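You operate a simulated robot arm through the tools that you are given. There is no shell and no other tool.

Carry out the task below with a simulated robot arm. There is one attempt and no reset: what you move stays moved.

JOB
Brush the 0.2 mm sieve clean on the blue ring, then put it and the brush back. What is to be rubbed or washed off counts as gone when no trace of it is left.

It is judged by the outcome, as a careful person would: the job done as asked, and still so three seconds after it is handed in. It fails if anything else is knocked over, pushed out of place, dropped, spilled or broken.

ROBOT AND FRAMES
A 6-joint arm with a two-finger parallel gripper, fixed in place. Base frame: the origin is at the foot of the arm, x ahead of it, y to its left, z up; the work surface is at about z = 0.85. Lengths are in m, angles in degrees, forces in N, time in s.
With the tool pointing down near the work surface it reaches from about 0.24 to 0.64 m from the base axis. Its first joint turns from -66.0 to 66.0 degrees. Payload 2.7 kg.
The TCP is the grasp point between the finger pads, 0.023 m short of the fingertips. In the tool frame z runs along the fingers and y along their closing line. Largest opening 0.094 m; finger width 0.038, thickness 0.01; the body of the gripper, 0.054 by 0.096 m, starts 0.039 m behind the TCP.
Orientation is that of the tool frame in the base frame, as [roll, pitch, yaw] about the fixed x, y, z axes, in that order (R = Rz(yaw) Ry(pitch) Rx(roll)). With the fingers straight down and closing along the base's y, the tool's x points along the base's -x, its y along +y and its z along -z.

CONTROLS
- The arm moves only by the tool play_rows. Its argument "plan" is a list of rows, each an object of numbers (a shift or turn left out is 0, a gripper value left out holds the last): "dx", "dy", "dz": the shift along the tool's x, y, z in units of 30 mm (1.0 is 30 mm); "rx", "ry", "rz": the turn, a rotation vector about the tool's x, y, z in units of 6 degrees (1.0 is 6 degrees); "gripper": the gripper command, from -1 (shut) to 1 (fully open), values between in proportion. In form: [{"dx": .., "dy": .., "dz": .., "rx": .., "ry": .., "rz": .., "gripper": ..}, ...]. A call has 1 to 20 rows; each row shifts and turns the commanded pose from where the row before left it, along the tool's axes as they then stand. A call with a number of a shift or a turn outside -1 to 1 is refused whole. A row lasts 0.2 s, in which the tool goes at most 0.05 m and 8.6 degrees; a call with a longer step from one row to the next is refused whole, and so is a gripper value outside its range. A pose out of reach is approached as far as the arm can. The call stops where the force on the tool passes 40 N (or 10 N more than at its start, if that is more) or the arm is blocked; 0.2 s more then pass. The fingers move at their own pace (about 0.045 m/s each) and stop on an object; they squeeze with about 27 N. The grip force told is the motor's: it shows also when the fingers shut on nothing. Time passes only in rows, and 0.2 s behind the last, so rows that do not move let the fingers close. It gives the time, the measured TCP pose, the force on the tool (base axes), the opening and the grip force at its end, in the units of the frame above (readings bear some noise), with the torque about the TCP (base axes, N m) and any sound that the robot's microphone picked up.
- Cameras (640 x 400 px; columns grow to the right, rows downward): "scene" is fixed at [0.0707, -0.4301, 1.3942]; the picture's right is [0.79, -0.61, 0.00], its down [-0.40, -0.52, -0.75] and it looks along [0.46, 0.60, -0.66] (base axes); focal length 214 px, centre (320, 200). "wrist" rides on the gripper at [0.086, 0.016, -0.075] in the tool frame; the picture's right is [-0.18, 0.98, 0.00], its down [-0.58, -0.11, -0.81] and it looks along [-0.79, -0.15, 0.59] (tool axes); focal length 243 px, centre (320, 200). There is no depth. A picture from a camera that has moved, and an enlarged one, comes with that camera's place and axes in the base frame and with its lens.
- camera(camera): a new picture of that camera. The clock stands still meanwhile.
- enlarge(camera, box): a new picture of the part [left, top, right, bottom] of that camera's present view, enlarged. The clock stands still meanwhile.
- finish_job(): hands the job in; it is judged then, once.

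Places have to be worked out from the pictures, the camera data and where the tool is seen. Open the gripper and draw the arm clear of the work before you hand the job in, unless the task says otherwise.

The tools are called after "Call:" as a command line: name --argument value ..., lists and objects as JSON in quotes. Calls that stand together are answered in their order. play_rows: Moves the arm, as the interface text tells. Its arguments: {"type":"object","properties":{"plan":{"type":"array","items":{"type":"object","properties":{"dx":{"type":"number"},"dy":{"type":"number"},"dz":{"type":"number"},"rx":{"type":"number"},"ry":{"type":"number"},"rz":{"type":"number"},"gripper":{"type":"number"}}}}},"required":["plan"]} The other tools are called the same way: camera (camera) takes a picture; enlarge (camera, box) takes an enlarged picture of a part of a camera's view; finish_job () hands the job in.

At the start:

```text
t: 0.0
eef_pos: [0.3314, -0.005, 1.2552]
ee_rot: [-180.0, 0.1, 179.9]
contact_force: [0.0, 0.7, 0.2]
ft_torque: [0.01, 0.02, 0.0]
gripper_width: 0.094
grasp_force: 0.1
```

scene: 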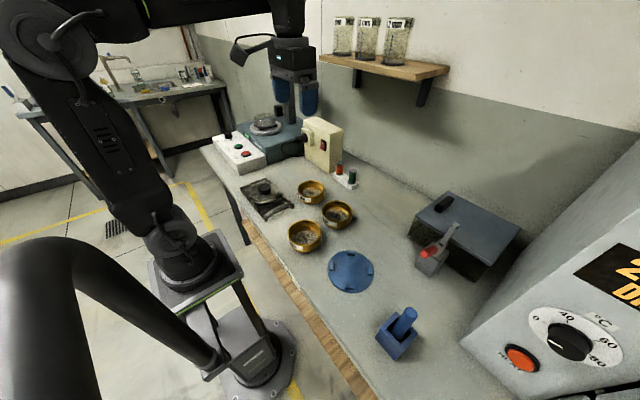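
wrist: 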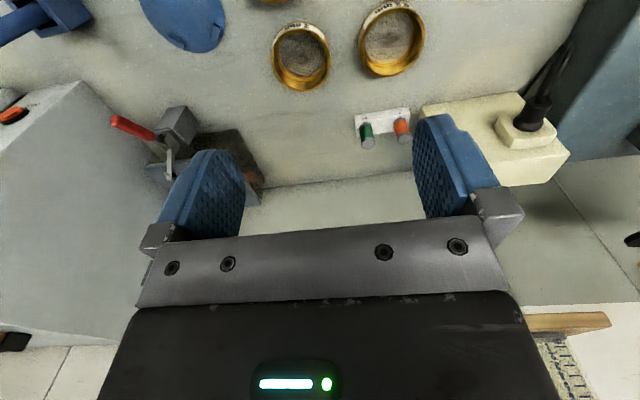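

I start by looking closer at the bench: the sieves, the blue ring, and the brush holders.

Call:
enlarge --camera "scene" --box '[230, 160, 390, 260]'

Call:
enlarge --camera "scene" --box '[320, 180, 528, 380]'

Call:
enlarge --camera "wrist" --box '[240, 0, 440, 125]'

Call:
enlarge --camera "scene" --box '[200, 90, 360, 200]'

```text
4.00 times, centred on (310, 210) of scene
camera zoom: at [0.0707, -0.4301, 1.3942], right [0.79, -0.61, 0.0], down [-0.4, -0.52, -0.75], along [0.46, 0.6, -0.66], focal length 858 px, centre (360, 160)
```

zoom: 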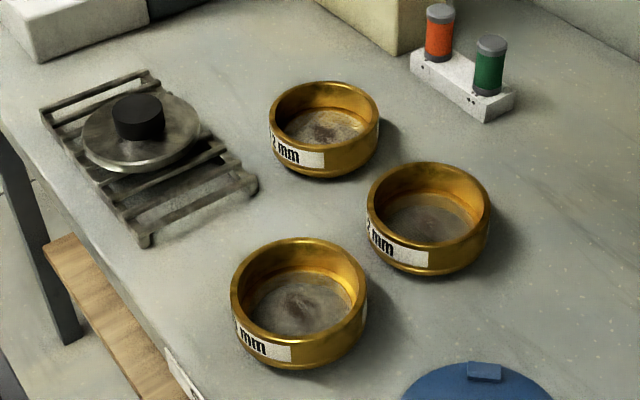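

```text
2.00 times, centred on (424, 280) of scene
camera zoom: at [0.0707, -0.4301, 1.3942], right [0.79, -0.61, 0.0], down [-0.4, -0.52, -0.75], along [0.46, 0.6, -0.66], focal length 429 px, centre (112, 40)
```

zoom: 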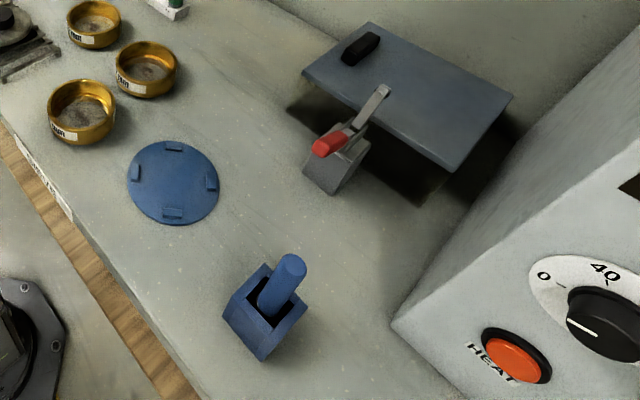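

```text
3.20 times, centred on (340, 62) of wrist
camera zoom: at [0.2444, 0.0098, 1.3295], right [0.18, 0.98, 0.0], down [0.58, -0.11, 0.81], along [0.79, -0.15, -0.59], focal length 776 px, centre (256, 640)
```

zoom: 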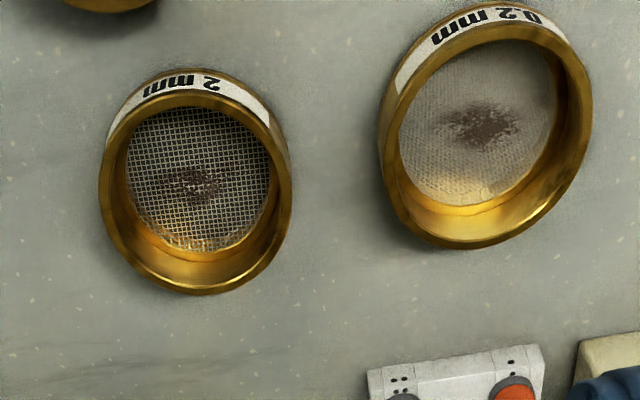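

```text
3.64 times, centred on (280, 145) of scene
camera zoom: at [0.0707, -0.4301, 1.3942], right [0.79, -0.61, 0.0], down [-0.4, -0.52, -0.75], along [0.46, 0.6, -0.66], focal length 780 px, centre (466, 400)
```

zoom: 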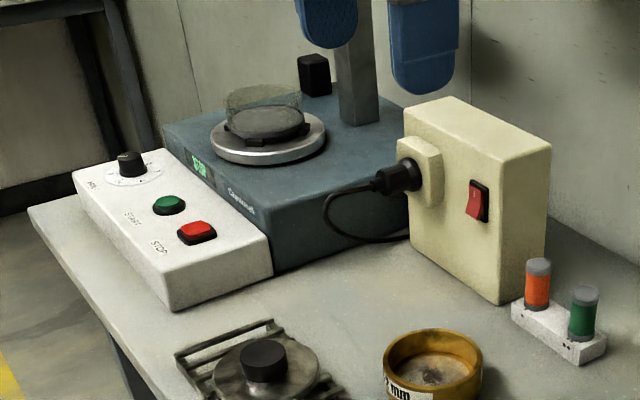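

The wrist picture suggests the sieve farther left (about x 0.43, y 0.10) carries the "0.2 mm" label and the one at about (0.43, -0.05) reads "2 mm"; the third, near (0.30, -0.06), I can't read yet. I'll lower the camera above the free space for a clear look before touching anything.

Call:
play_rows --plan '[{"dx": 0.5, "dy": 0.1, "dz": 0.9, "gripper": 1}, {"dx": 0.5, "dy": 0.1, "dz": 0.9}, {"dx": 0.5, "dy": 0.1, "dz": 0.9}, {"dx": 0.5, "dy": 0.1, "dz": 0.9}, {"dz": 0.4}]'

Call:
camera --camera "wrist"

```text
t: 1.2
eef_pos: [0.2715, 0.0048, 1.1359]
ee_rot: [180.0, 0.1, 179.9]
contact_force: [0.0, -0.3, 0.6]
ft_torque: [0.0, -0.01, 0.02]
gripper_width: 0.0939
grasp_force: 0.1
```

```text
taken
camera wrist: at [0.1848, 0.0204, 1.2102], right [0.18, 0.98, 0.0], down [0.58, -0.11, 0.81], along [0.79, -0.15, -0.59], focal length 243 px, centre (320, 200)
```

wrist: 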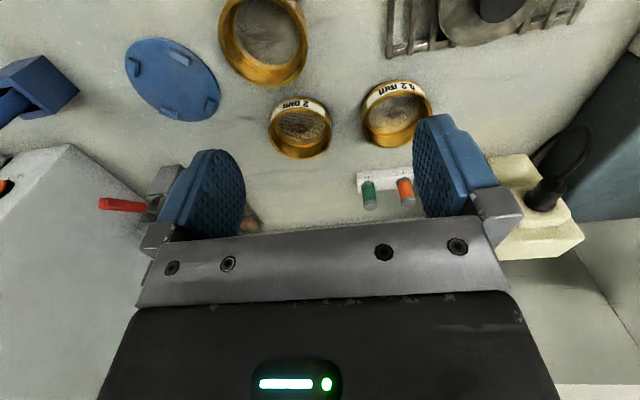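

Now three sieves and the ring are in one view. I enlarge the labels, ring and brush holder.

Call:
enlarge --camera "wrist" --box '[210, 0, 450, 160]'

Call:
enlarge --camera "wrist" --box '[0, 20, 240, 170]'

Call:
enlarge --camera "scene" --box '[285, 170, 365, 260]'

Call:
enlarge --camera "scene" --box '[360, 290, 440, 370]'

```text
2.50 times, centred on (330, 80) of wrist
camera zoom: at [0.1848, 0.0204, 1.2102], right [0.18, 0.98, 0.0], down [0.58, -0.11, 0.81], along [0.79, -0.15, -0.59], focal length 606 px, centre (295, 500)
```

zoom: 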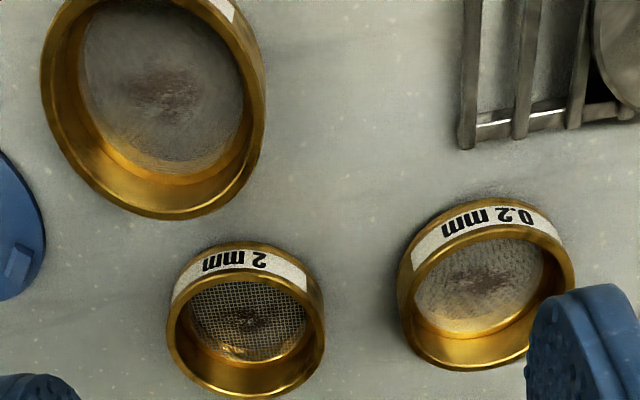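

```text
2.67 times, centred on (120, 95) of wrist
camera zoom: at [0.1848, 0.0204, 1.2102], right [0.18, 0.98, 0.0], down [0.58, -0.11, 0.81], along [0.79, -0.15, -0.59], focal length 647 px, centre (853, 480)
```

zoom: 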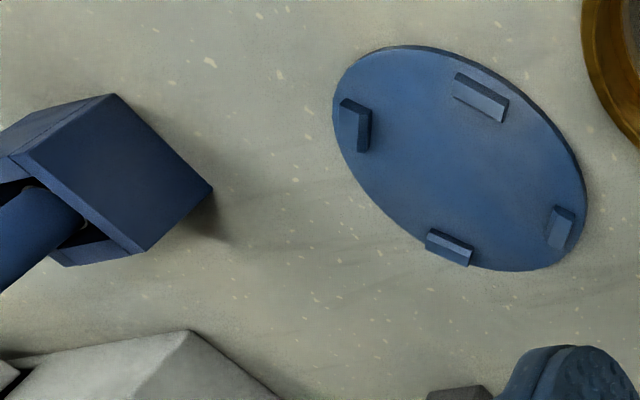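

```text
4.44 times, centred on (325, 215) of scene
camera zoom: at [0.0707, -0.4301, 1.3942], right [0.79, -0.61, 0.0], down [-0.4, -0.52, -0.75], along [0.46, 0.6, -0.66], focal length 953 px, centre (298, 133)
```

zoom: 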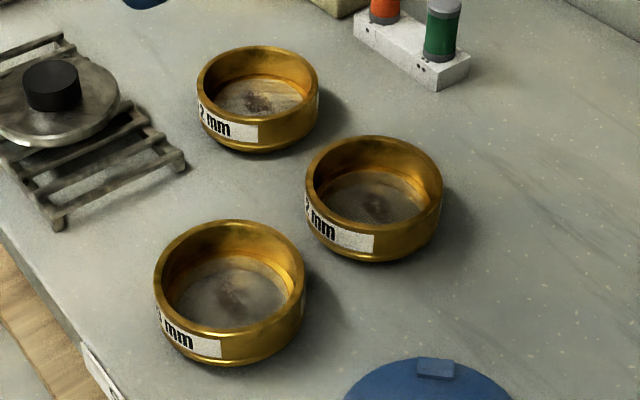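

```text
5.00 times, centred on (400, 330) of scene
camera zoom: at [0.0707, -0.4301, 1.3942], right [0.79, -0.61, 0.0], down [-0.4, -0.52, -0.75], along [0.46, 0.6, -0.66], focal length 1072 px, centre (-80, -450)
```

zoom: 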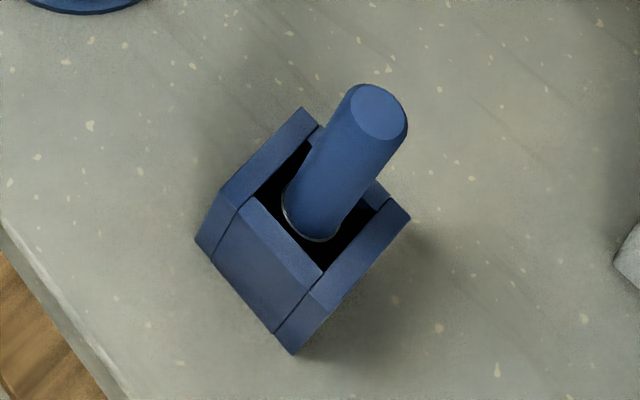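

The 0.2 mm sieve is the one at about (0.43, 0.10); its label is fully readable. I'll enlarge it strongly to judge wall thickness, height and mesh depth, as its ~0.10 m diameter is too wide to span with the gripper.

Call:
enlarge --camera "scene" --box '[294, 174, 330, 208]'

Call:
enlarge --camera "wrist" --box '[350, 70, 450, 160]'

Call:
enlarge --camera "scene" --box '[320, 240, 380, 300]'

Call:
enlarge --camera "scene" --box '[280, 210, 330, 260]'

```text
11.76 times, centred on (312, 191) of scene
camera zoom: at [0.0707, -0.4301, 1.3942], right [0.79, -0.61, 0.0], down [-0.4, -0.52, -0.75], along [0.46, 0.6, -0.66], focal length 2523 px, centre (414, 306)
```

zoom: 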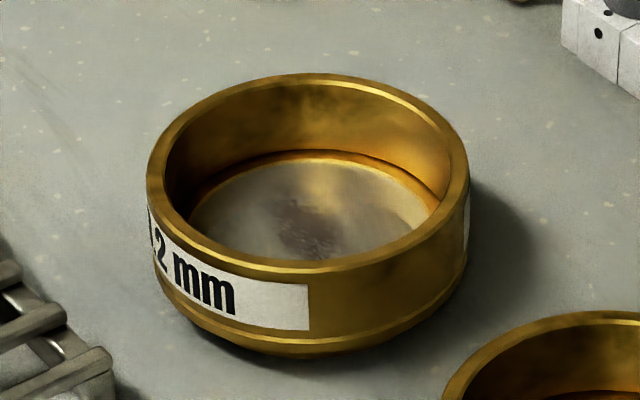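

```text
4.44 times, centred on (400, 115) of wrist
camera zoom: at [0.1848, 0.0204, 1.2102], right [0.18, 0.98, 0.0], down [0.58, -0.11, 0.81], along [0.79, -0.15, -0.59], focal length 1078 px, centre (-36, 578)
```

zoom: 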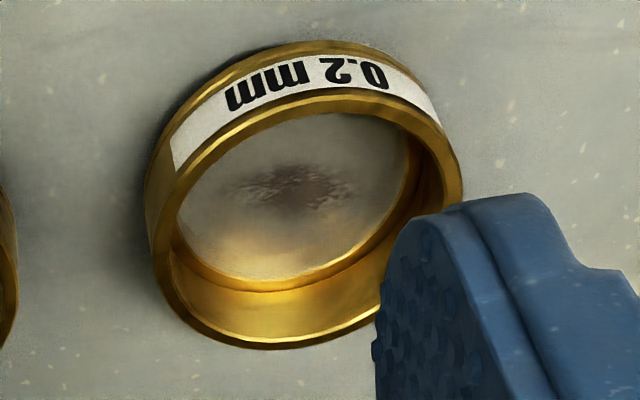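

```text
6.67 times, centred on (350, 270) of scene
camera zoom: at [0.0707, -0.4301, 1.3942], right [0.79, -0.61, 0.0], down [-0.4, -0.52, -0.75], along [0.46, 0.6, -0.66], focal length 1430 px, centre (120, -267)
```

zoom: 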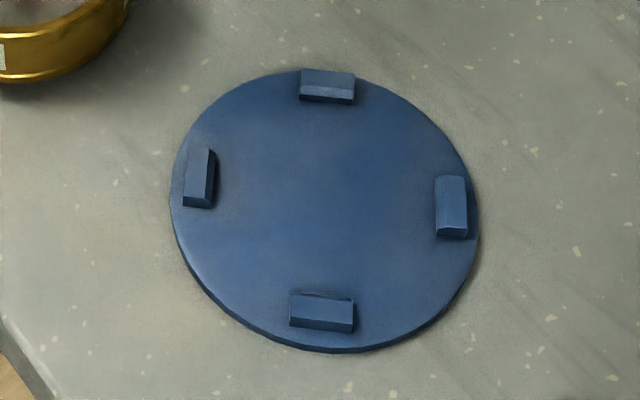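

```text
8.00 times, centred on (305, 235) of scene
camera zoom: at [0.0707, -0.4301, 1.3942], right [0.79, -0.61, 0.0], down [-0.4, -0.52, -0.75], along [0.46, 0.6, -0.66], focal length 1716 px, centre (440, -80)
```

zoom: 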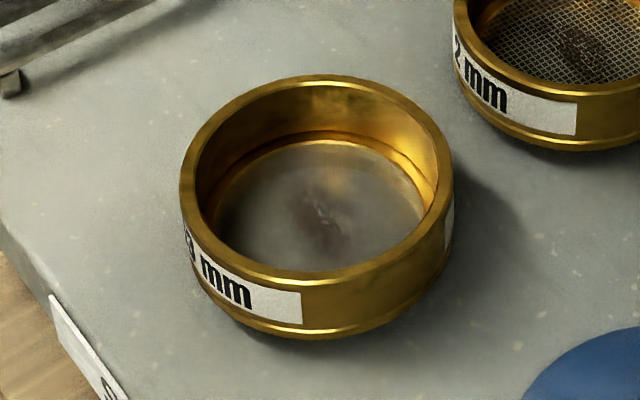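

A's rim is ~105 mm outside, ~94 mm inside, ~37 mm tall with the mesh ~28 mm below the rim, so I'll grip its wall with one finger inside. Next I view the ring from above to measure its tabs relative to the tool.

Call:
play_rows --plan '[{"dx": -0.167, "dy": -0.958, "dz": 0.233}, {"dx": -0.167, "dy": -0.958, "dz": 0.233}, {"dx": -0.167, "dy": -0.958, "dz": 0.233}, {"dx": -0.167, "dy": -0.958, "dz": 0.233}, {"dx": -0.167, "dy": -0.958, "dz": 0.233}, {"dx": -0.167, "dy": -0.958, "dz": 0.233}, {"dx": -0.167, "dy": -0.958, "dz": 0.233}, {"dx": -0.167, "dy": -0.958, "dz": 0.233}, {}]'

Call:
camera --camera "wrist"

Call:
enlarge --camera "wrist" --box '[200, 0, 440, 150]'

Call:
camera --camera "scene"

```text
t: 3.2
eef_pos: [0.3108, -0.2223, 1.0793]
ee_rot: [-179.8, 0.1, 180.0]
contact_force: [0.5, 1.4, -0.2]
ft_torque: [-0.02, 0.0, 0.0]
gripper_width: 0.0939
grasp_force: 0.1
```

```text
taken
camera wrist: at [0.2243, -0.2077, 1.1529], right [0.18, 0.98, 0.0], down [0.58, -0.11, 0.81], along [0.79, -0.15, -0.59], focal length 243 px, centre (320, 200)
```

wrist: 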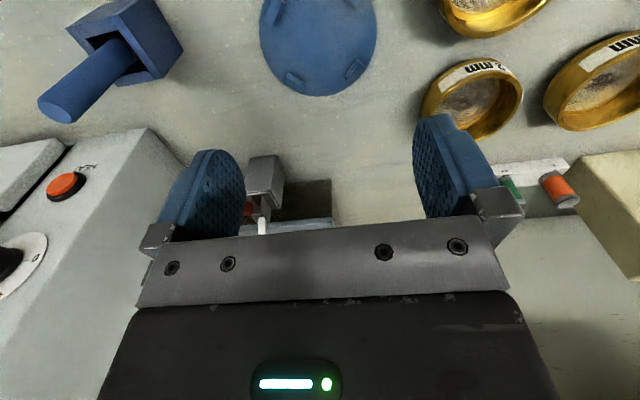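

```text
2.67 times, centred on (320, 75) of wrist
camera zoom: at [0.2243, -0.2077, 1.1529], right [0.18, 0.98, 0.0], down [0.58, -0.11, 0.81], along [0.79, -0.15, -0.59], focal length 647 px, centre (320, 533)
```

zoom: 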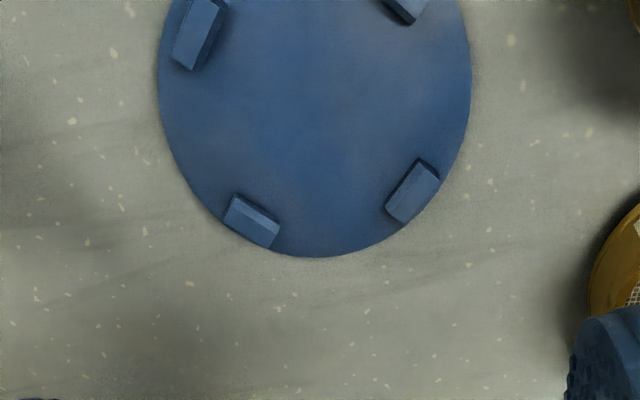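

```text
taken
```

scene: 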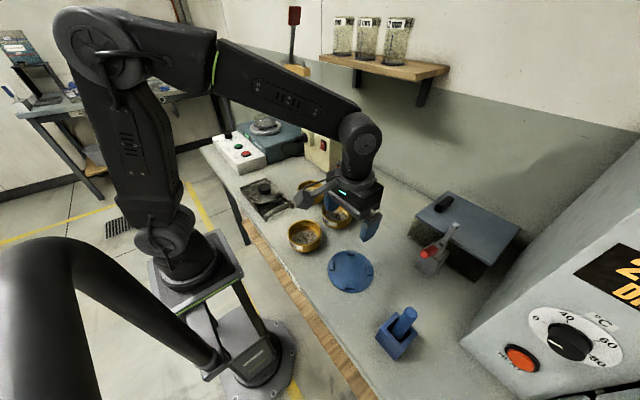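

The ring's tabs sit on diagonals; the ring centre reads about (0.335, -0.229). I back off a little to see all four tabs in the wrist view.

Call:
play_rows --plan '[{"dx": 0.7, "dz": -0.3}, {"dx": 0.7, "dz": -0.3}, {}]'

Call:
enlarge --camera "wrist" --box '[220, 0, 400, 120]'

Call:
enlarge --camera "wrist" --box '[0, 0, 200, 130]'

```text
t: 4.0
eef_pos: [0.2685, -0.2226, 1.0956]
ee_rot: [179.9, 0.0, -180.0]
contact_force: [0.0, 0.0, -0.2]
ft_torque: [-0.01, -0.01, 0.0]
gripper_width: 0.0941
grasp_force: 0.0
```

```text
3.33 times, centred on (310, 60) of wrist
camera zoom: at [0.183, -0.2074, 1.1703], right [0.18, 0.98, 0.0], down [0.58, -0.11, 0.81], along [0.79, -0.15, -0.59], focal length 809 px, centre (353, 667)
```

zoom: 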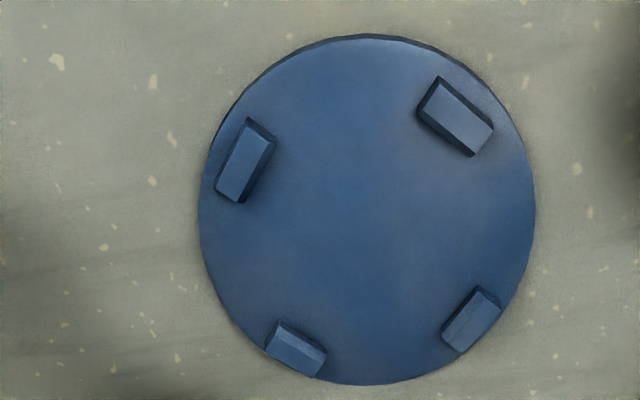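

```text
3.08 times, centred on (100, 65) of wrist
camera zoom: at [0.183, -0.2074, 1.1703], right [0.18, 0.98, 0.0], down [0.58, -0.11, 0.81], along [0.79, -0.15, -0.59], focal length 746 px, centre (997, 615)
```

zoom: 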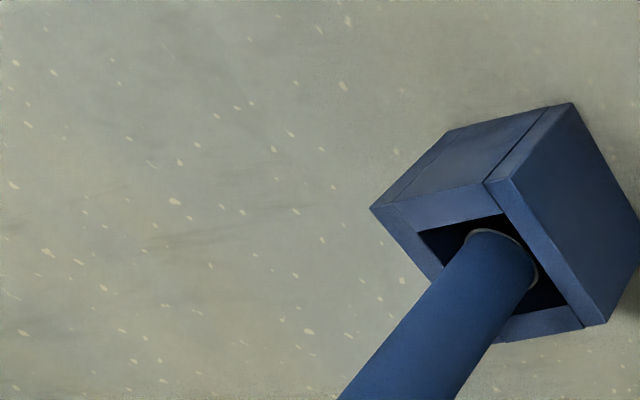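

Ring centre comes out at about (0.3355, -0.230), tab-to-tab inner gap ~92-93 mm (fits the sieve's narrower skirt). The brush stands upright in its box near (0.287, -0.405), box top ~0.92, handle top ~1.008. I now view sieve A from the same relative pose for an exact relative offset.

Call:
play_rows --plan '[{"dx": -0.282, "dy": 0.917}, {"dx": -0.282, "dy": 0.917}, {"dx": -0.282, "dy": 0.917}, {"dx": -0.282, "dy": 0.917}, {"dx": -0.282, "dy": 0.917}, {"dx": -0.282, "dy": 0.917}, {"dx": -0.282, "dy": 0.917}, {"dx": -0.282, "dy": 0.917}, {"dx": -0.282, "dy": 0.917}, {"dx": -0.282, "dy": 0.917}, {"dx": -0.282, "dy": 0.917}, {"dx": -0.282, "dy": 0.917}, {}, {}]'

Call:
enlarge --camera "wrist" --box '[220, 0, 400, 120]'

Call:
camera --camera "wrist"

```text
t: 7.0
eef_pos: [0.371, 0.1066, 1.098]
ee_rot: [-180.0, 0.1, 179.9]
contact_force: [-0.2, 0.2, 0.0]
ft_torque: [-0.01, -0.02, -0.03]
gripper_width: 0.0939
grasp_force: 0.1
```

```text
3.33 times, centred on (310, 60) of wrist
camera zoom: at [0.2843, 0.123, 1.1722], right [0.18, 0.98, 0.0], down [0.58, -0.11, 0.81], along [0.79, -0.15, -0.59], focal length 809 px, centre (353, 667)
```

zoom: 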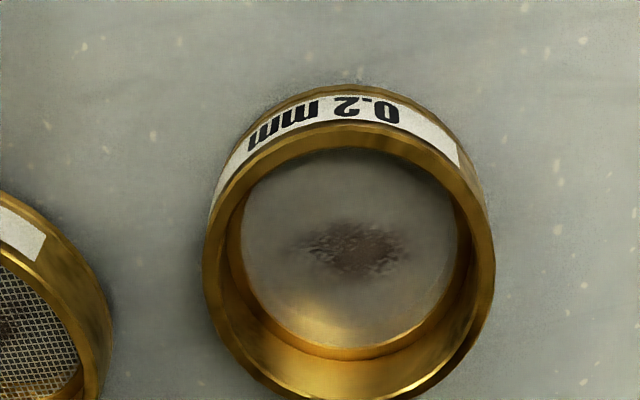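

```text
taken
camera wrist: at [0.2843, 0.123, 1.1722], right [0.18, 0.98, 0.0], down [0.58, -0.11, 0.81], along [0.79, -0.15, -0.59], focal length 243 px, centre (320, 200)
```

wrist: 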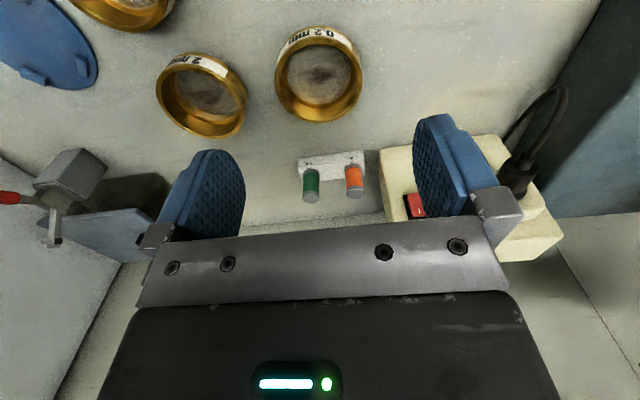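

The rim is cut off at the bottom; I enlarge a slightly shifted box.

Call:
enlarge --camera "wrist" --box '[260, 15, 380, 135]'

```text
3.33 times, centred on (320, 75) of wrist
camera zoom: at [0.2843, 0.123, 1.1722], right [0.18, 0.98, 0.0], down [0.58, -0.11, 0.81], along [0.79, -0.15, -0.59], focal length 809 px, centre (320, 617)
```

zoom: 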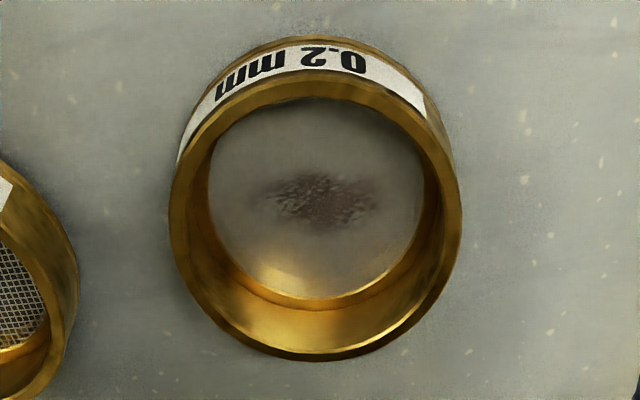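

Combining both cameras, sieve A's centre is about (0.434, 0.094), rim radius ~0.052, rim height 0.89-0.90. I partly close the gripper and hover above its left (+y) wall to check alignment.

Call:
play_rows --plan '[{"dx": -0.42, "dy": 0.243, "dz": 0.6, "gripper": 0.1}, {"dx": -0.42, "dy": 0.243, "dz": 0.8}, {"dx": -0.42, "dy": 0.243, "dz": 0.8}, {"dx": -0.42, "dy": 0.243, "dz": 0.8}, {"dx": -0.42, "dy": 0.243, "dz": 0.8}, {}, {}]'

Call:
camera --camera "wrist"

Call:
enlarge --camera "scene" --box '[270, 140, 370, 220]'

```text
t: 8.6
eef_pos: [0.4347, 0.1448, 0.982]
ee_rot: [180.0, 0.1, -180.0]
contact_force: [-1.0, 0.2, 0.5]
ft_torque: [-0.03, -0.02, -0.02]
gripper_width: 0.0515
grasp_force: 0.1
```

```text
taken
camera wrist: at [0.3476, 0.1599, 1.0564], right [0.18, 0.98, 0.0], down [0.58, -0.11, 0.81], along [0.79, -0.15, -0.59], focal length 243 px, centre (320, 200)
```

wrist: 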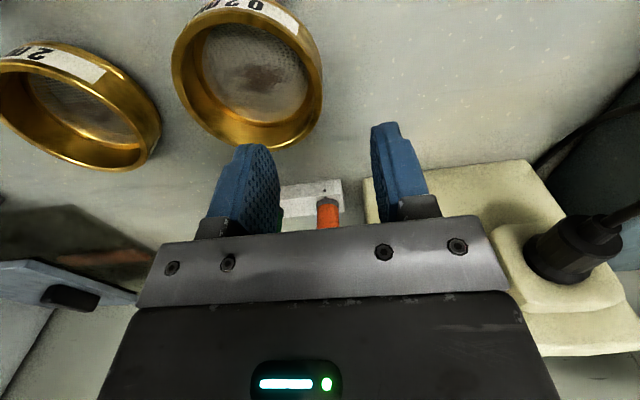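

```text
5.00 times, centred on (320, 180) of scene
camera zoom: at [0.0707, -0.4301, 1.3942], right [0.79, -0.61, 0.0], down [-0.4, -0.52, -0.75], along [0.46, 0.6, -0.66], focal length 1072 px, centre (320, 300)
```

zoom: 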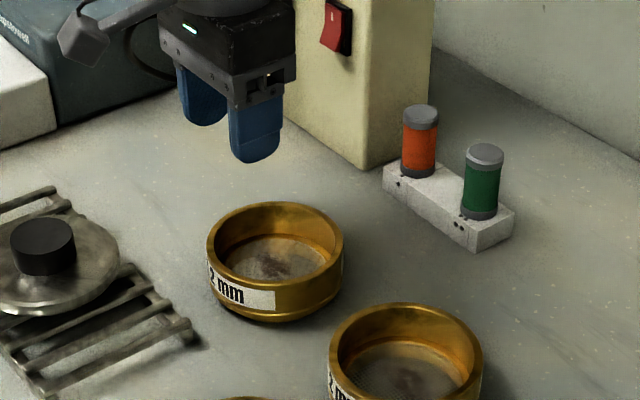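

The fingertip position predicted in the scene camera matches the picture within 2 px, so calibration is good; rim ≈ 0.894, centre ≈ (0.4355, 0.094). I shift 3 mm and descend to just above the rim to check.

Call:
play_rows --plan '[{"dx": -0.03, "dy": -0.1, "dz": 0.7}, {"dz": 0.7}, {}, {}]'

Call:
enlarge --camera "scene" --box '[285, 155, 345, 215]'

Call:
camera --camera "wrist"

```text
t: 9.6
eef_pos: [0.4345, 0.1411, 0.94]
ee_rot: [179.9, 0.1, 180.0]
contact_force: [0.0, 0.1, -0.3]
ft_torque: [-0.01, -0.01, 0.02]
gripper_width: 0.0519
grasp_force: 0.0
```

```text
6.67 times, centred on (315, 185) of scene
camera zoom: at [0.0707, -0.4301, 1.3942], right [0.79, -0.61, 0.0], down [-0.4, -0.52, -0.75], along [0.46, 0.6, -0.66], focal length 1430 px, centre (353, 300)
```

zoom: 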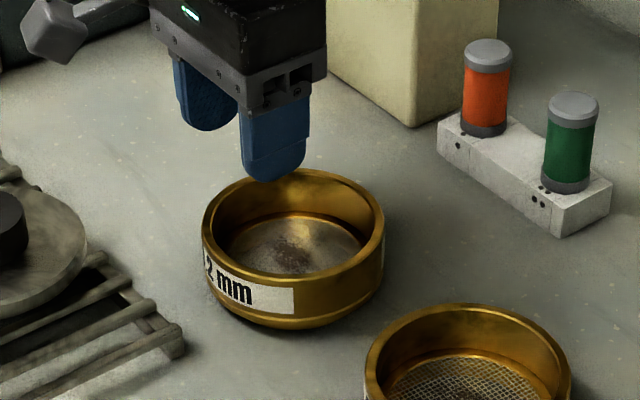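

```text
taken
camera wrist: at [0.3481, 0.1566, 1.0151], right [0.18, 0.98, 0.0], down [0.58, -0.11, 0.81], along [0.79, -0.15, -0.59], focal length 243 px, centre (320, 200)
```

wrist: 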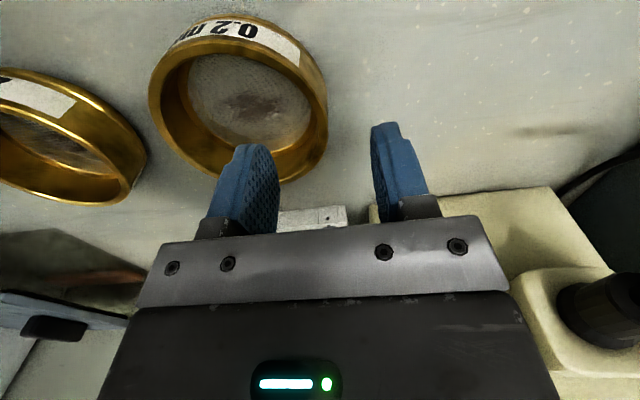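

Inner finger is above the bowl interior and the outer one outside the wall. I go down slowly to TCP z ≈ 0.898 (tips ~0.875).

Call:
play_rows --plan '[{"dz": 0.35}, {"dz": 0.35}, {"dz": 0.35}, {"dz": 0.35}, {}]'

Call:
enlarge --camera "scene" --box '[285, 155, 345, 215]'

Call:
camera --camera "wrist"

```text
t: 10.8
eef_pos: [0.4348, 0.1404, 0.9004]
ee_rot: [179.9, 0.0, -180.0]
contact_force: [-0.1, -0.1, -0.8]
ft_torque: [-0.01, -0.01, -0.03]
gripper_width: 0.0516
grasp_force: 0.1
```

```text
6.67 times, centred on (315, 185) of scene
camera zoom: at [0.0707, -0.4301, 1.3942], right [0.79, -0.61, 0.0], down [-0.4, -0.52, -0.75], along [0.46, 0.6, -0.66], focal length 1430 px, centre (353, 300)
```

zoom: 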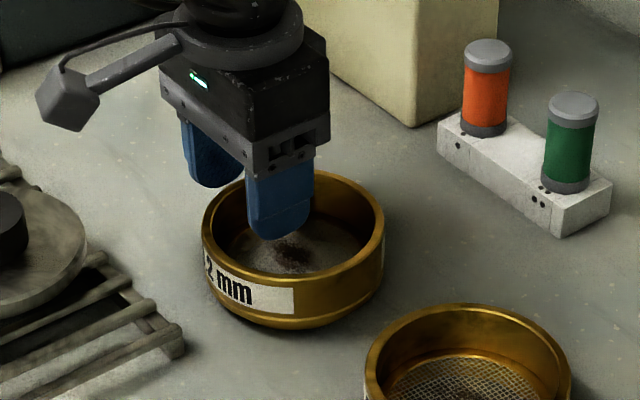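

```text
taken
camera wrist: at [0.3489, 0.1554, 0.9741], right [0.18, 0.98, 0.0], down [0.58, -0.11, 0.81], along [0.79, -0.15, -0.59], focal length 243 px, centre (320, 200)
```

wrist: 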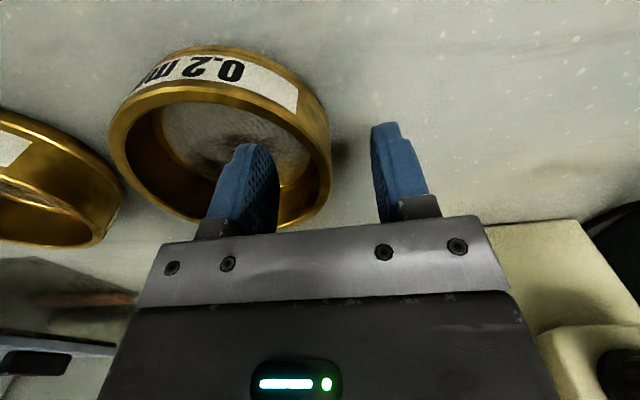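

The inner finger is inside the bowl with the wall between the pads and no contact force. I close on the wall.

Call:
play_rows --plan '[{"gripper": -1}, {}, {}, {}, {}]'

Call:
enlarge --camera "scene" --box '[285, 155, 345, 215]'

Call:
camera --camera "wrist"

```text
t: 12.0
eef_pos: [0.4362, 0.1392, 0.8994]
ee_rot: [179.9, 0.0, -180.0]
contact_force: [0.5, -1.0, 0.7]
ft_torque: [0.06, -0.04, 0.02]
gripper_width: 0.0096
grasp_force: 26.6
```

```text
6.67 times, centred on (315, 185) of scene
camera zoom: at [0.0707, -0.4301, 1.3942], right [0.79, -0.61, 0.0], down [-0.4, -0.52, -0.75], along [0.46, 0.6, -0.66], focal length 1430 px, centre (353, 300)
```

zoom: 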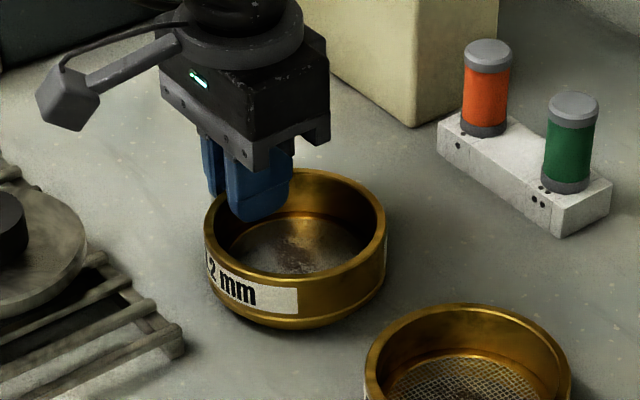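

```text
taken
camera wrist: at [0.349, 0.1553, 0.9743], right [0.18, 0.98, 0.0], down [0.58, -0.11, 0.81], along [0.79, -0.15, -0.59], focal length 243 px, centre (320, 200)
```

wrist: 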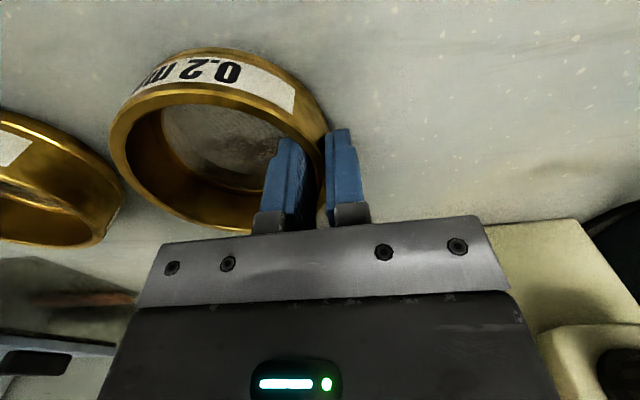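

Gripped at 9.6 mm opening with 26.6 N, sieve moved only about 1 mm. I lift gently 30 mm first and check that it hangs level.

Call:
play_rows --plan '[{"dz": -0.2}, {"dz": -0.4}, {"dz": -0.4}, {}]'

Call:
enlarge --camera "scene" --box '[285, 155, 345, 215]'

```text
t: 13.0
eef_pos: [0.4357, 0.1407, 0.929]
ee_rot: [-180.0, 0.1, 180.0]
contact_force: [-0.2, -0.5, -1.8]
ft_torque: [0.07, 0.02, -0.02]
gripper_width: 0.0096
grasp_force: 27.1
```

```text
6.67 times, centred on (315, 185) of scene
camera zoom: at [0.0707, -0.4301, 1.3942], right [0.79, -0.61, 0.0], down [-0.4, -0.52, -0.75], along [0.46, 0.6, -0.66], focal length 1430 px, centre (353, 300)
```

zoom: 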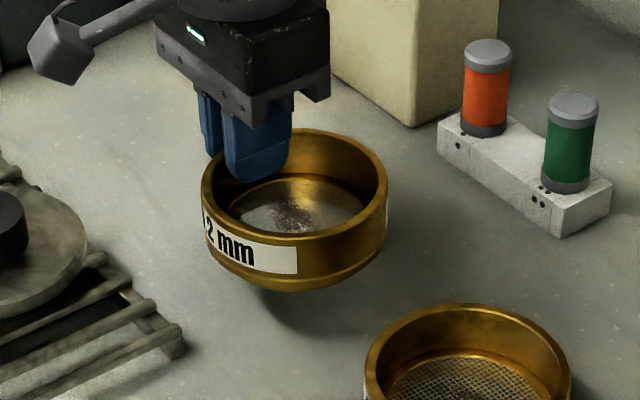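

The sieve is up, hanging level, weight about 1.8 N. I raise it further and enlarge to see its skirt.

Call:
play_rows --plan '[{"dz": -0.6}, {"dz": -0.6}, {"dz": -0.6}, {"dz": -0.6}, {}]'

Call:
enlarge --camera "scene" --box '[290, 150, 335, 195]'

```text
t: 14.2
eef_pos: [0.4346, 0.1402, 1.0024]
ee_rot: [-180.0, 0.1, -179.9]
contact_force: [0.0, -0.1, -0.4]
ft_torque: [0.07, 0.04, 0.0]
gripper_width: 0.0092
grasp_force: 27.2
```

```text
8.89 times, centred on (312, 172) of scene
camera zoom: at [0.0707, -0.4301, 1.3942], right [0.79, -0.61, 0.0], down [-0.4, -0.52, -0.75], along [0.46, 0.6, -0.66], focal length 1906 px, centre (387, 444)
```

zoom: 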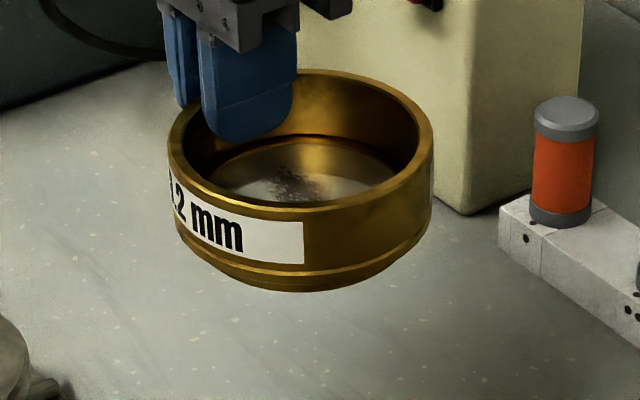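

It hangs level; sieve centre relative to TCP is about (-0.001, -0.0475). I carry it at this height over to the ring.

Call:
play_rows --plan '[{"dx": 0.12, "dy": -0.4}, {"dx": 0.24, "dy": -0.8}, {"dx": 0.274, "dy": -0.896}, {"dx": 0.274, "dy": -0.896}, {"dx": 0.274, "dy": -0.896}, {"dx": 0.274, "dy": -0.896}, {"dx": 0.274, "dy": -0.896}, {"dx": 0.274, "dy": -0.896}, {"dx": 0.274, "dy": -0.896}, {"dx": 0.274, "dy": -0.896}, {"dx": 0.274, "dy": -0.896}, {"dx": 0.274, "dy": -0.896}, {"dx": 0.18, "dy": -0.59}, {}, {}]'

Call:
camera --camera "scene"

Call:
enlarge --camera "scene" --box '[310, 200, 400, 300]'

Call:
camera --camera "wrist"

```text
t: 17.4
eef_pos: [0.3379, -0.1828, 0.9991]
ee_rot: [180.0, -0.1, -180.0]
contact_force: [0.8, -0.4, -1.0]
ft_torque: [0.06, -0.01, 0.03]
gripper_width: 0.0096
grasp_force: 27.0
```

```text
taken
```

scene: 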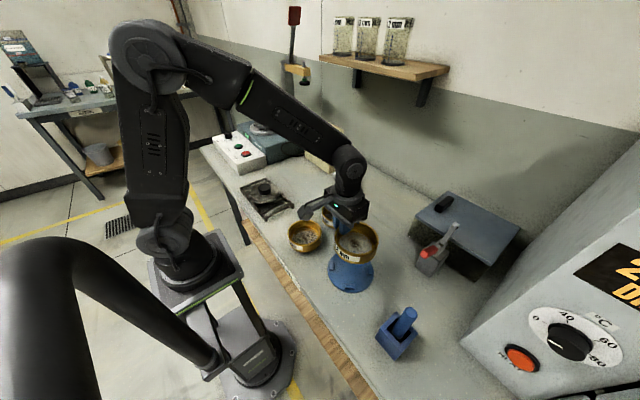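

```text
4.00 times, centred on (355, 250) of scene
camera zoom: at [0.0707, -0.4301, 1.3942], right [0.79, -0.61, 0.0], down [-0.4, -0.52, -0.75], along [0.46, 0.6, -0.66], focal length 858 px, centre (180, 0)
```

zoom: 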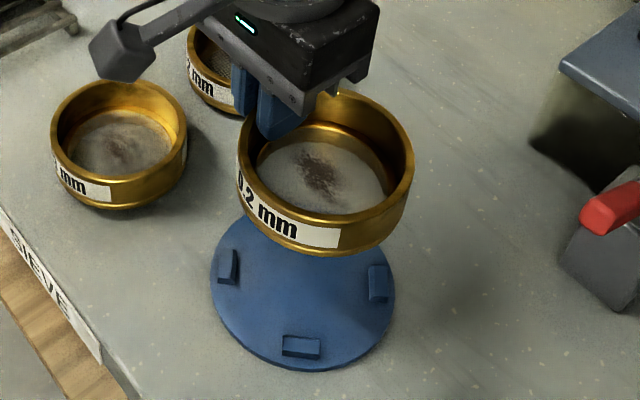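

```text
taken
camera wrist: at [0.2512, -0.1671, 1.0744], right [0.18, 0.98, 0.0], down [0.58, -0.11, 0.81], along [0.79, -0.15, -0.59], focal length 243 px, centre (320, 200)
```

wrist: 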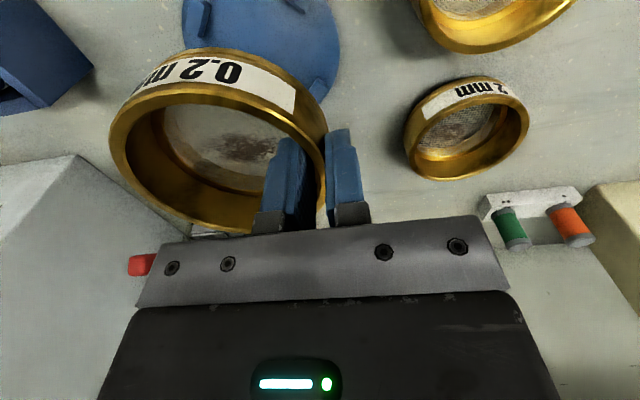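

The sieve hovers above the ring. I enlarge the sieve and the ring for a precise alignment before lowering.

Call:
enlarge --camera "scene" --box '[325, 215, 389, 275]'

Call:
enlarge --camera "scene" --box '[320, 245, 384, 300]'

```text
6.67 times, centred on (357, 245) of scene
camera zoom: at [0.0707, -0.4301, 1.3942], right [0.79, -0.61, 0.0], down [-0.4, -0.52, -0.75], along [0.46, 0.6, -0.66], focal length 1430 px, centre (73, -100)
```

zoom: 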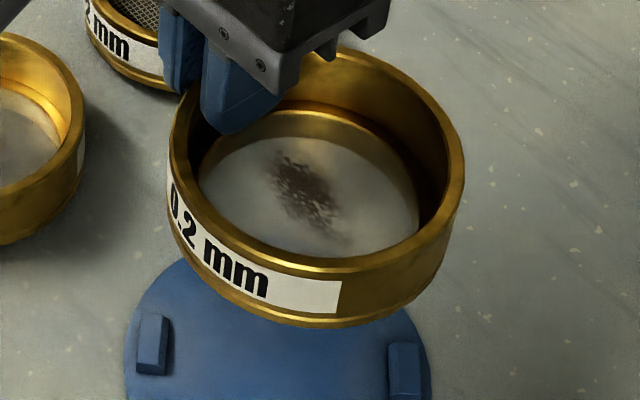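

```text
7.27 times, centred on (352, 272) of scene
camera zoom: at [0.0707, -0.4301, 1.3942], right [0.79, -0.61, 0.0], down [-0.4, -0.52, -0.75], along [0.46, 0.6, -0.66], focal length 1560 px, centre (87, -327)
```

zoom: 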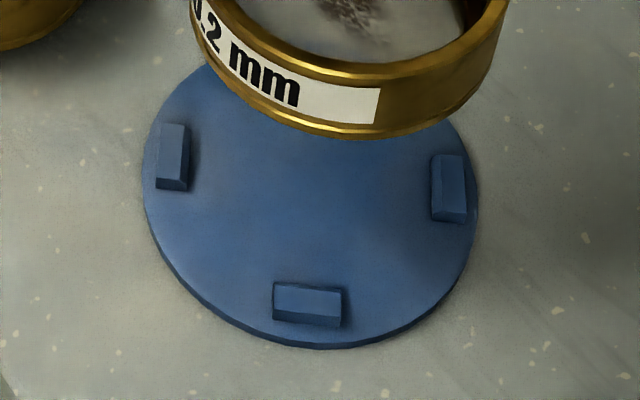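

Alignment looks within 1-2 mm. I take one enlarged wrist view of the held sieve to refine its position in the hand.

Call:
enlarge --camera "wrist" --box '[90, 30, 350, 245]'

```text
1.86 times, centred on (220, 138) of wrist
camera zoom: at [0.2512, -0.1671, 1.0744], right [0.18, 0.98, 0.0], down [0.58, -0.11, 0.81], along [0.79, -0.15, -0.59], focal length 451 px, centre (506, 316)
```

zoom: 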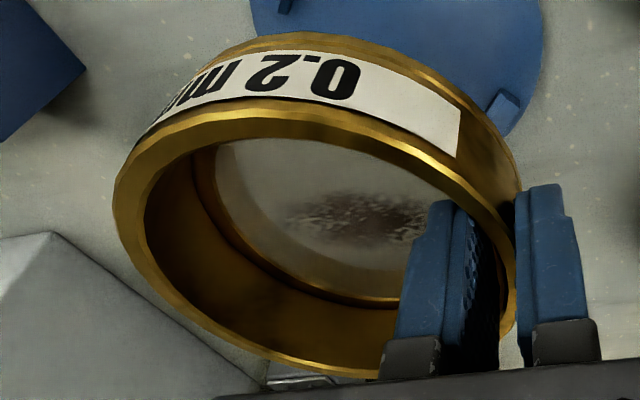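

Sieve centre ≈ (0.3355, -0.2295), ring centre ≈ (0.335, -0.2295): aligned within about a millimetre. I lower to about 12 mm above seating and check again.

Call:
play_rows --plan '[{"dz": 0.6}, {"dz": 0.7}, {"dz": 0.6}, {"dz": 0.4}, {"dz": 0.2}, {}]'

Call:
enlarge --camera "scene" --box '[320, 230, 384, 300]'

Call:
camera --camera "wrist"

```text
t: 18.8
eef_pos: [0.3381, -0.1836, 0.9262]
ee_rot: [179.9, 0.0, 179.9]
contact_force: [0.0, 0.3, -1.2]
ft_torque: [0.03, -0.03, 0.01]
gripper_width: 0.0096
grasp_force: 27.2
```

```text
5.71 times, centred on (352, 265) of scene
camera zoom: at [0.0707, -0.4301, 1.3942], right [0.79, -0.61, 0.0], down [-0.4, -0.52, -0.75], along [0.46, 0.6, -0.66], focal length 1226 px, centre (137, -171)
```

zoom: 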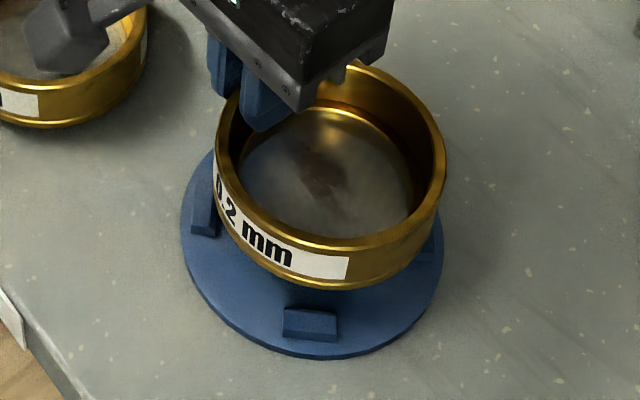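

```text
taken
camera wrist: at [0.2517, -0.1685, 1.0014], right [0.18, 0.98, 0.0], down [0.58, -0.11, 0.81], along [0.79, -0.15, -0.59], focal length 243 px, centre (320, 200)
```

wrist: 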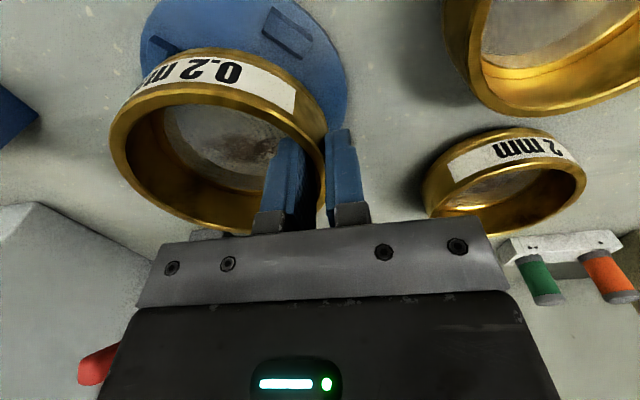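

The sieve sits ~1 mm too far to picture-right of the ring, otherwise fine. I correct that and lower another 10 mm to just above the tabs.

Call:
play_rows --plan '[{"dx": 0.027, "dy": 0.02, "dz": 0.17}, {"dz": 0.17}, {}]'

Call:
enlarge --camera "scene" --box '[326, 240, 382, 296]'

Call:
enlarge --camera "wrist" --box '[90, 0, 350, 170]'

```text
t: 19.6
eef_pos: [0.3352, -0.1826, 0.9158]
ee_rot: [-180.0, 0.2, -180.0]
contact_force: [0.1, 0.5, -2.0]
ft_torque: [0.08, -0.05, -0.01]
gripper_width: 0.0097
grasp_force: 26.3
```

```text
7.14 times, centred on (354, 268) of scene
camera zoom: at [0.0707, -0.4301, 1.3942], right [0.79, -0.61, 0.0], down [-0.4, -0.52, -0.75], along [0.46, 0.6, -0.66], focal length 1532 px, centre (77, -286)
```

zoom: 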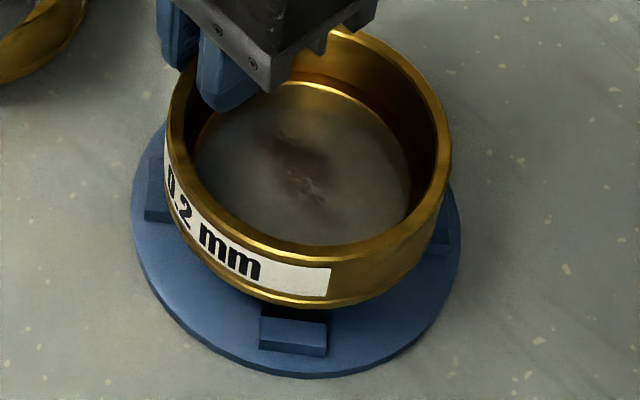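

```text
2.35 times, centred on (220, 85) of wrist
camera zoom: at [0.2493, -0.1674, 0.99], right [0.18, 0.98, 0.0], down [0.58, -0.11, 0.81], along [0.79, -0.15, -0.59], focal length 571 px, centre (555, 471)
```

zoom: 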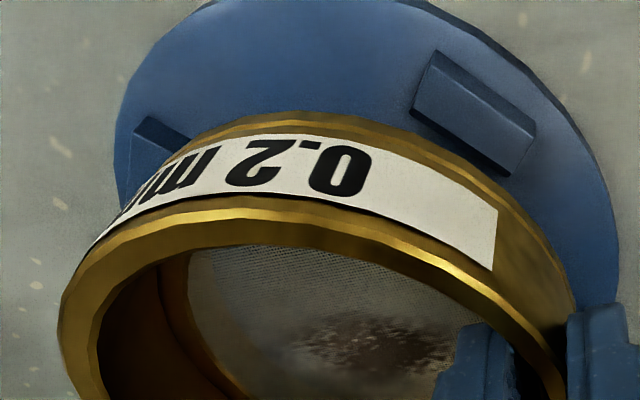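

After settling, the sieve now reads ~1 mm short in +x. I nudge it +1.2 mm and lower in small steps watching the force.

Call:
play_rows --plan '[{"dx": -0.04, "dy": -0.007}, {"dz": 0.1}, {"dz": 0.1}, {}]'

Call:
enlarge --camera "scene" --box '[326, 240, 382, 296]'

```text
t: 20.6
eef_pos: [0.3361, -0.1811, 0.9098]
ee_rot: [-179.9, 0.2, -180.0]
contact_force: [-0.9, -0.2, -1.7]
ft_torque: [0.1, 0.01, 0.0]
gripper_width: 0.0094
grasp_force: 27.4
```

```text
7.14 times, centred on (354, 268) of scene
camera zoom: at [0.0707, -0.4301, 1.3942], right [0.79, -0.61, 0.0], down [-0.4, -0.52, -0.75], along [0.46, 0.6, -0.66], focal length 1532 px, centre (77, -286)
```

zoom: 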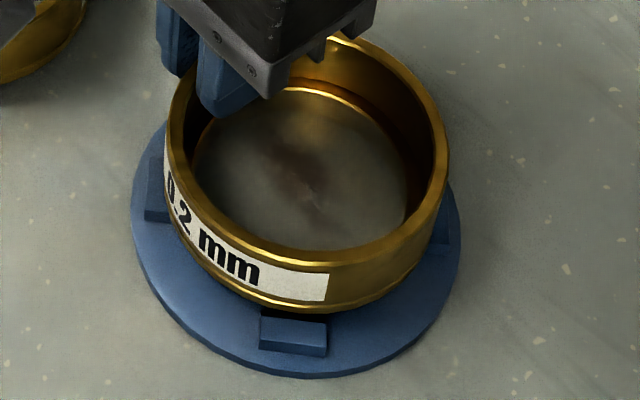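

Still free and centred within ~0.5 mm. I continue down in 2 mm steps.

Call:
play_rows --plan '[{"dx": -0.01, "dz": 0.07}, {"dz": 0.07}, {}]'

Call:
enlarge --camera "scene" --box '[326, 240, 382, 296]'

```text
t: 21.4
eef_pos: [0.3383, -0.1818, 0.9059]
ee_rot: [179.9, 0.2, 180.0]
contact_force: [0.2, -0.1, -0.9]
ft_torque: [0.07, 0.01, 0.0]
gripper_width: 0.0096
grasp_force: 26.7
```

```text
7.14 times, centred on (354, 268) of scene
camera zoom: at [0.0707, -0.4301, 1.3942], right [0.79, -0.61, 0.0], down [-0.4, -0.52, -0.75], along [0.46, 0.6, -0.66], focal length 1532 px, centre (77, -286)
```

zoom: 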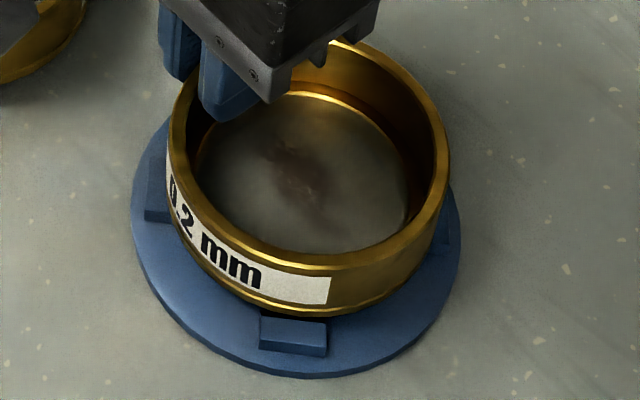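

Still no contact and well centred. Continue lowering slowly.

Call:
play_rows --plan '[{"dz": 0.07}, {"dz": 0.07}, {}]'

Call:
enlarge --camera "scene" --box '[326, 240, 382, 296]'

```text
t: 22.2
eef_pos: [0.3384, -0.1841, 0.9027]
ee_rot: [-179.8, 0.4, -180.0]
contact_force: [0.1, 3.4, 24.0]
ft_torque: [-0.14, -0.01, 0.0]
gripper_width: 0.0099
grasp_force: 27.4
```

```text
7.14 times, centred on (354, 268) of scene
camera zoom: at [0.0705, -0.4299, 1.3942], right [0.79, -0.61, 0.0], down [-0.4, -0.52, -0.75], along [0.46, 0.6, -0.66], focal length 1532 px, centre (77, -286)
```

zoom: 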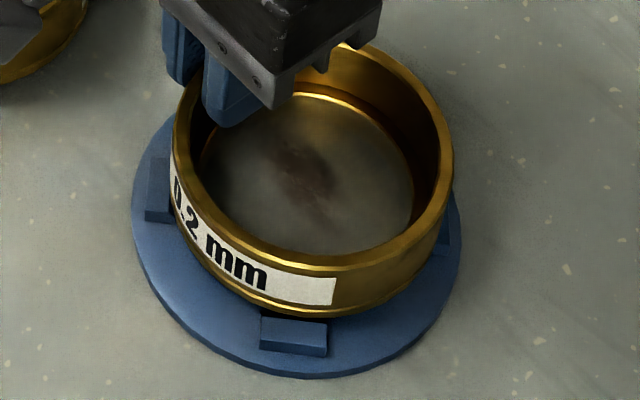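

24 N at TCP 0.9027 means the sieve bottom is on the ring plate (3-4 mm above table level), not up on the ~8 mm tabs. I relieve the press by 1.5 mm and look before releasing.

Call:
play_rows --plan '[{"dz": -0.05}, {}, {}]'

Call:
enlarge --camera "scene" --box '[326, 240, 382, 296]'

Call:
enlarge --camera "wrist" --box '[90, 0, 350, 170]'

```text
t: 23.0
eef_pos: [0.3356, -0.181, 0.903]
ee_rot: [-180.0, 0.0, 180.0]
contact_force: [2.4, -1.9, 5.6]
ft_torque: [-0.19, -0.36, -0.02]
gripper_width: 0.0097
grasp_force: 26.9
```

```text
7.14 times, centred on (354, 268) of scene
camera zoom: at [0.0707, -0.4301, 1.3942], right [0.79, -0.61, 0.0], down [-0.4, -0.52, -0.75], along [0.46, 0.6, -0.66], focal length 1532 px, centre (77, -286)
```

zoom: 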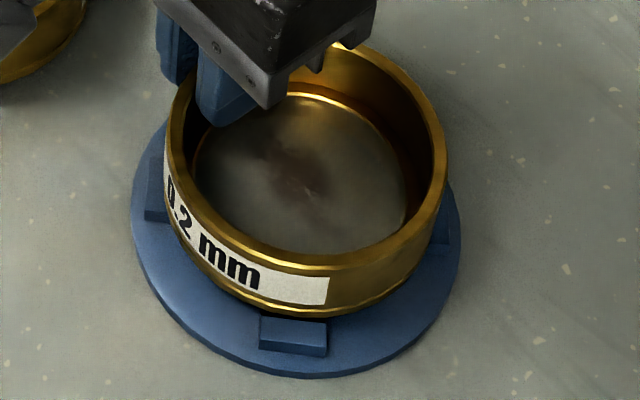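

```text
2.35 times, centred on (220, 85) of wrist
camera zoom: at [0.2507, -0.1662, 0.9775], right [0.18, 0.98, 0.0], down [0.58, -0.11, 0.81], along [0.79, -0.15, -0.59], focal length 571 px, centre (555, 471)
```

zoom: 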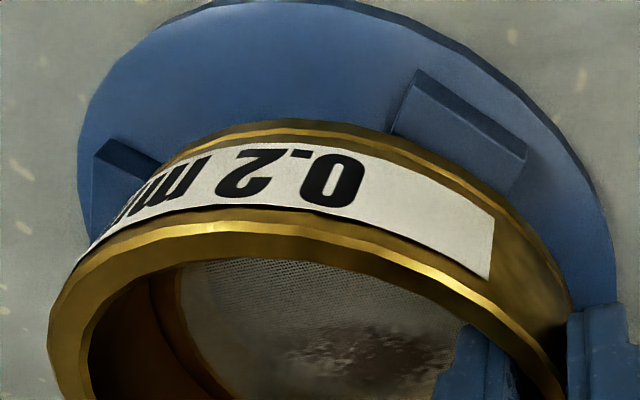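

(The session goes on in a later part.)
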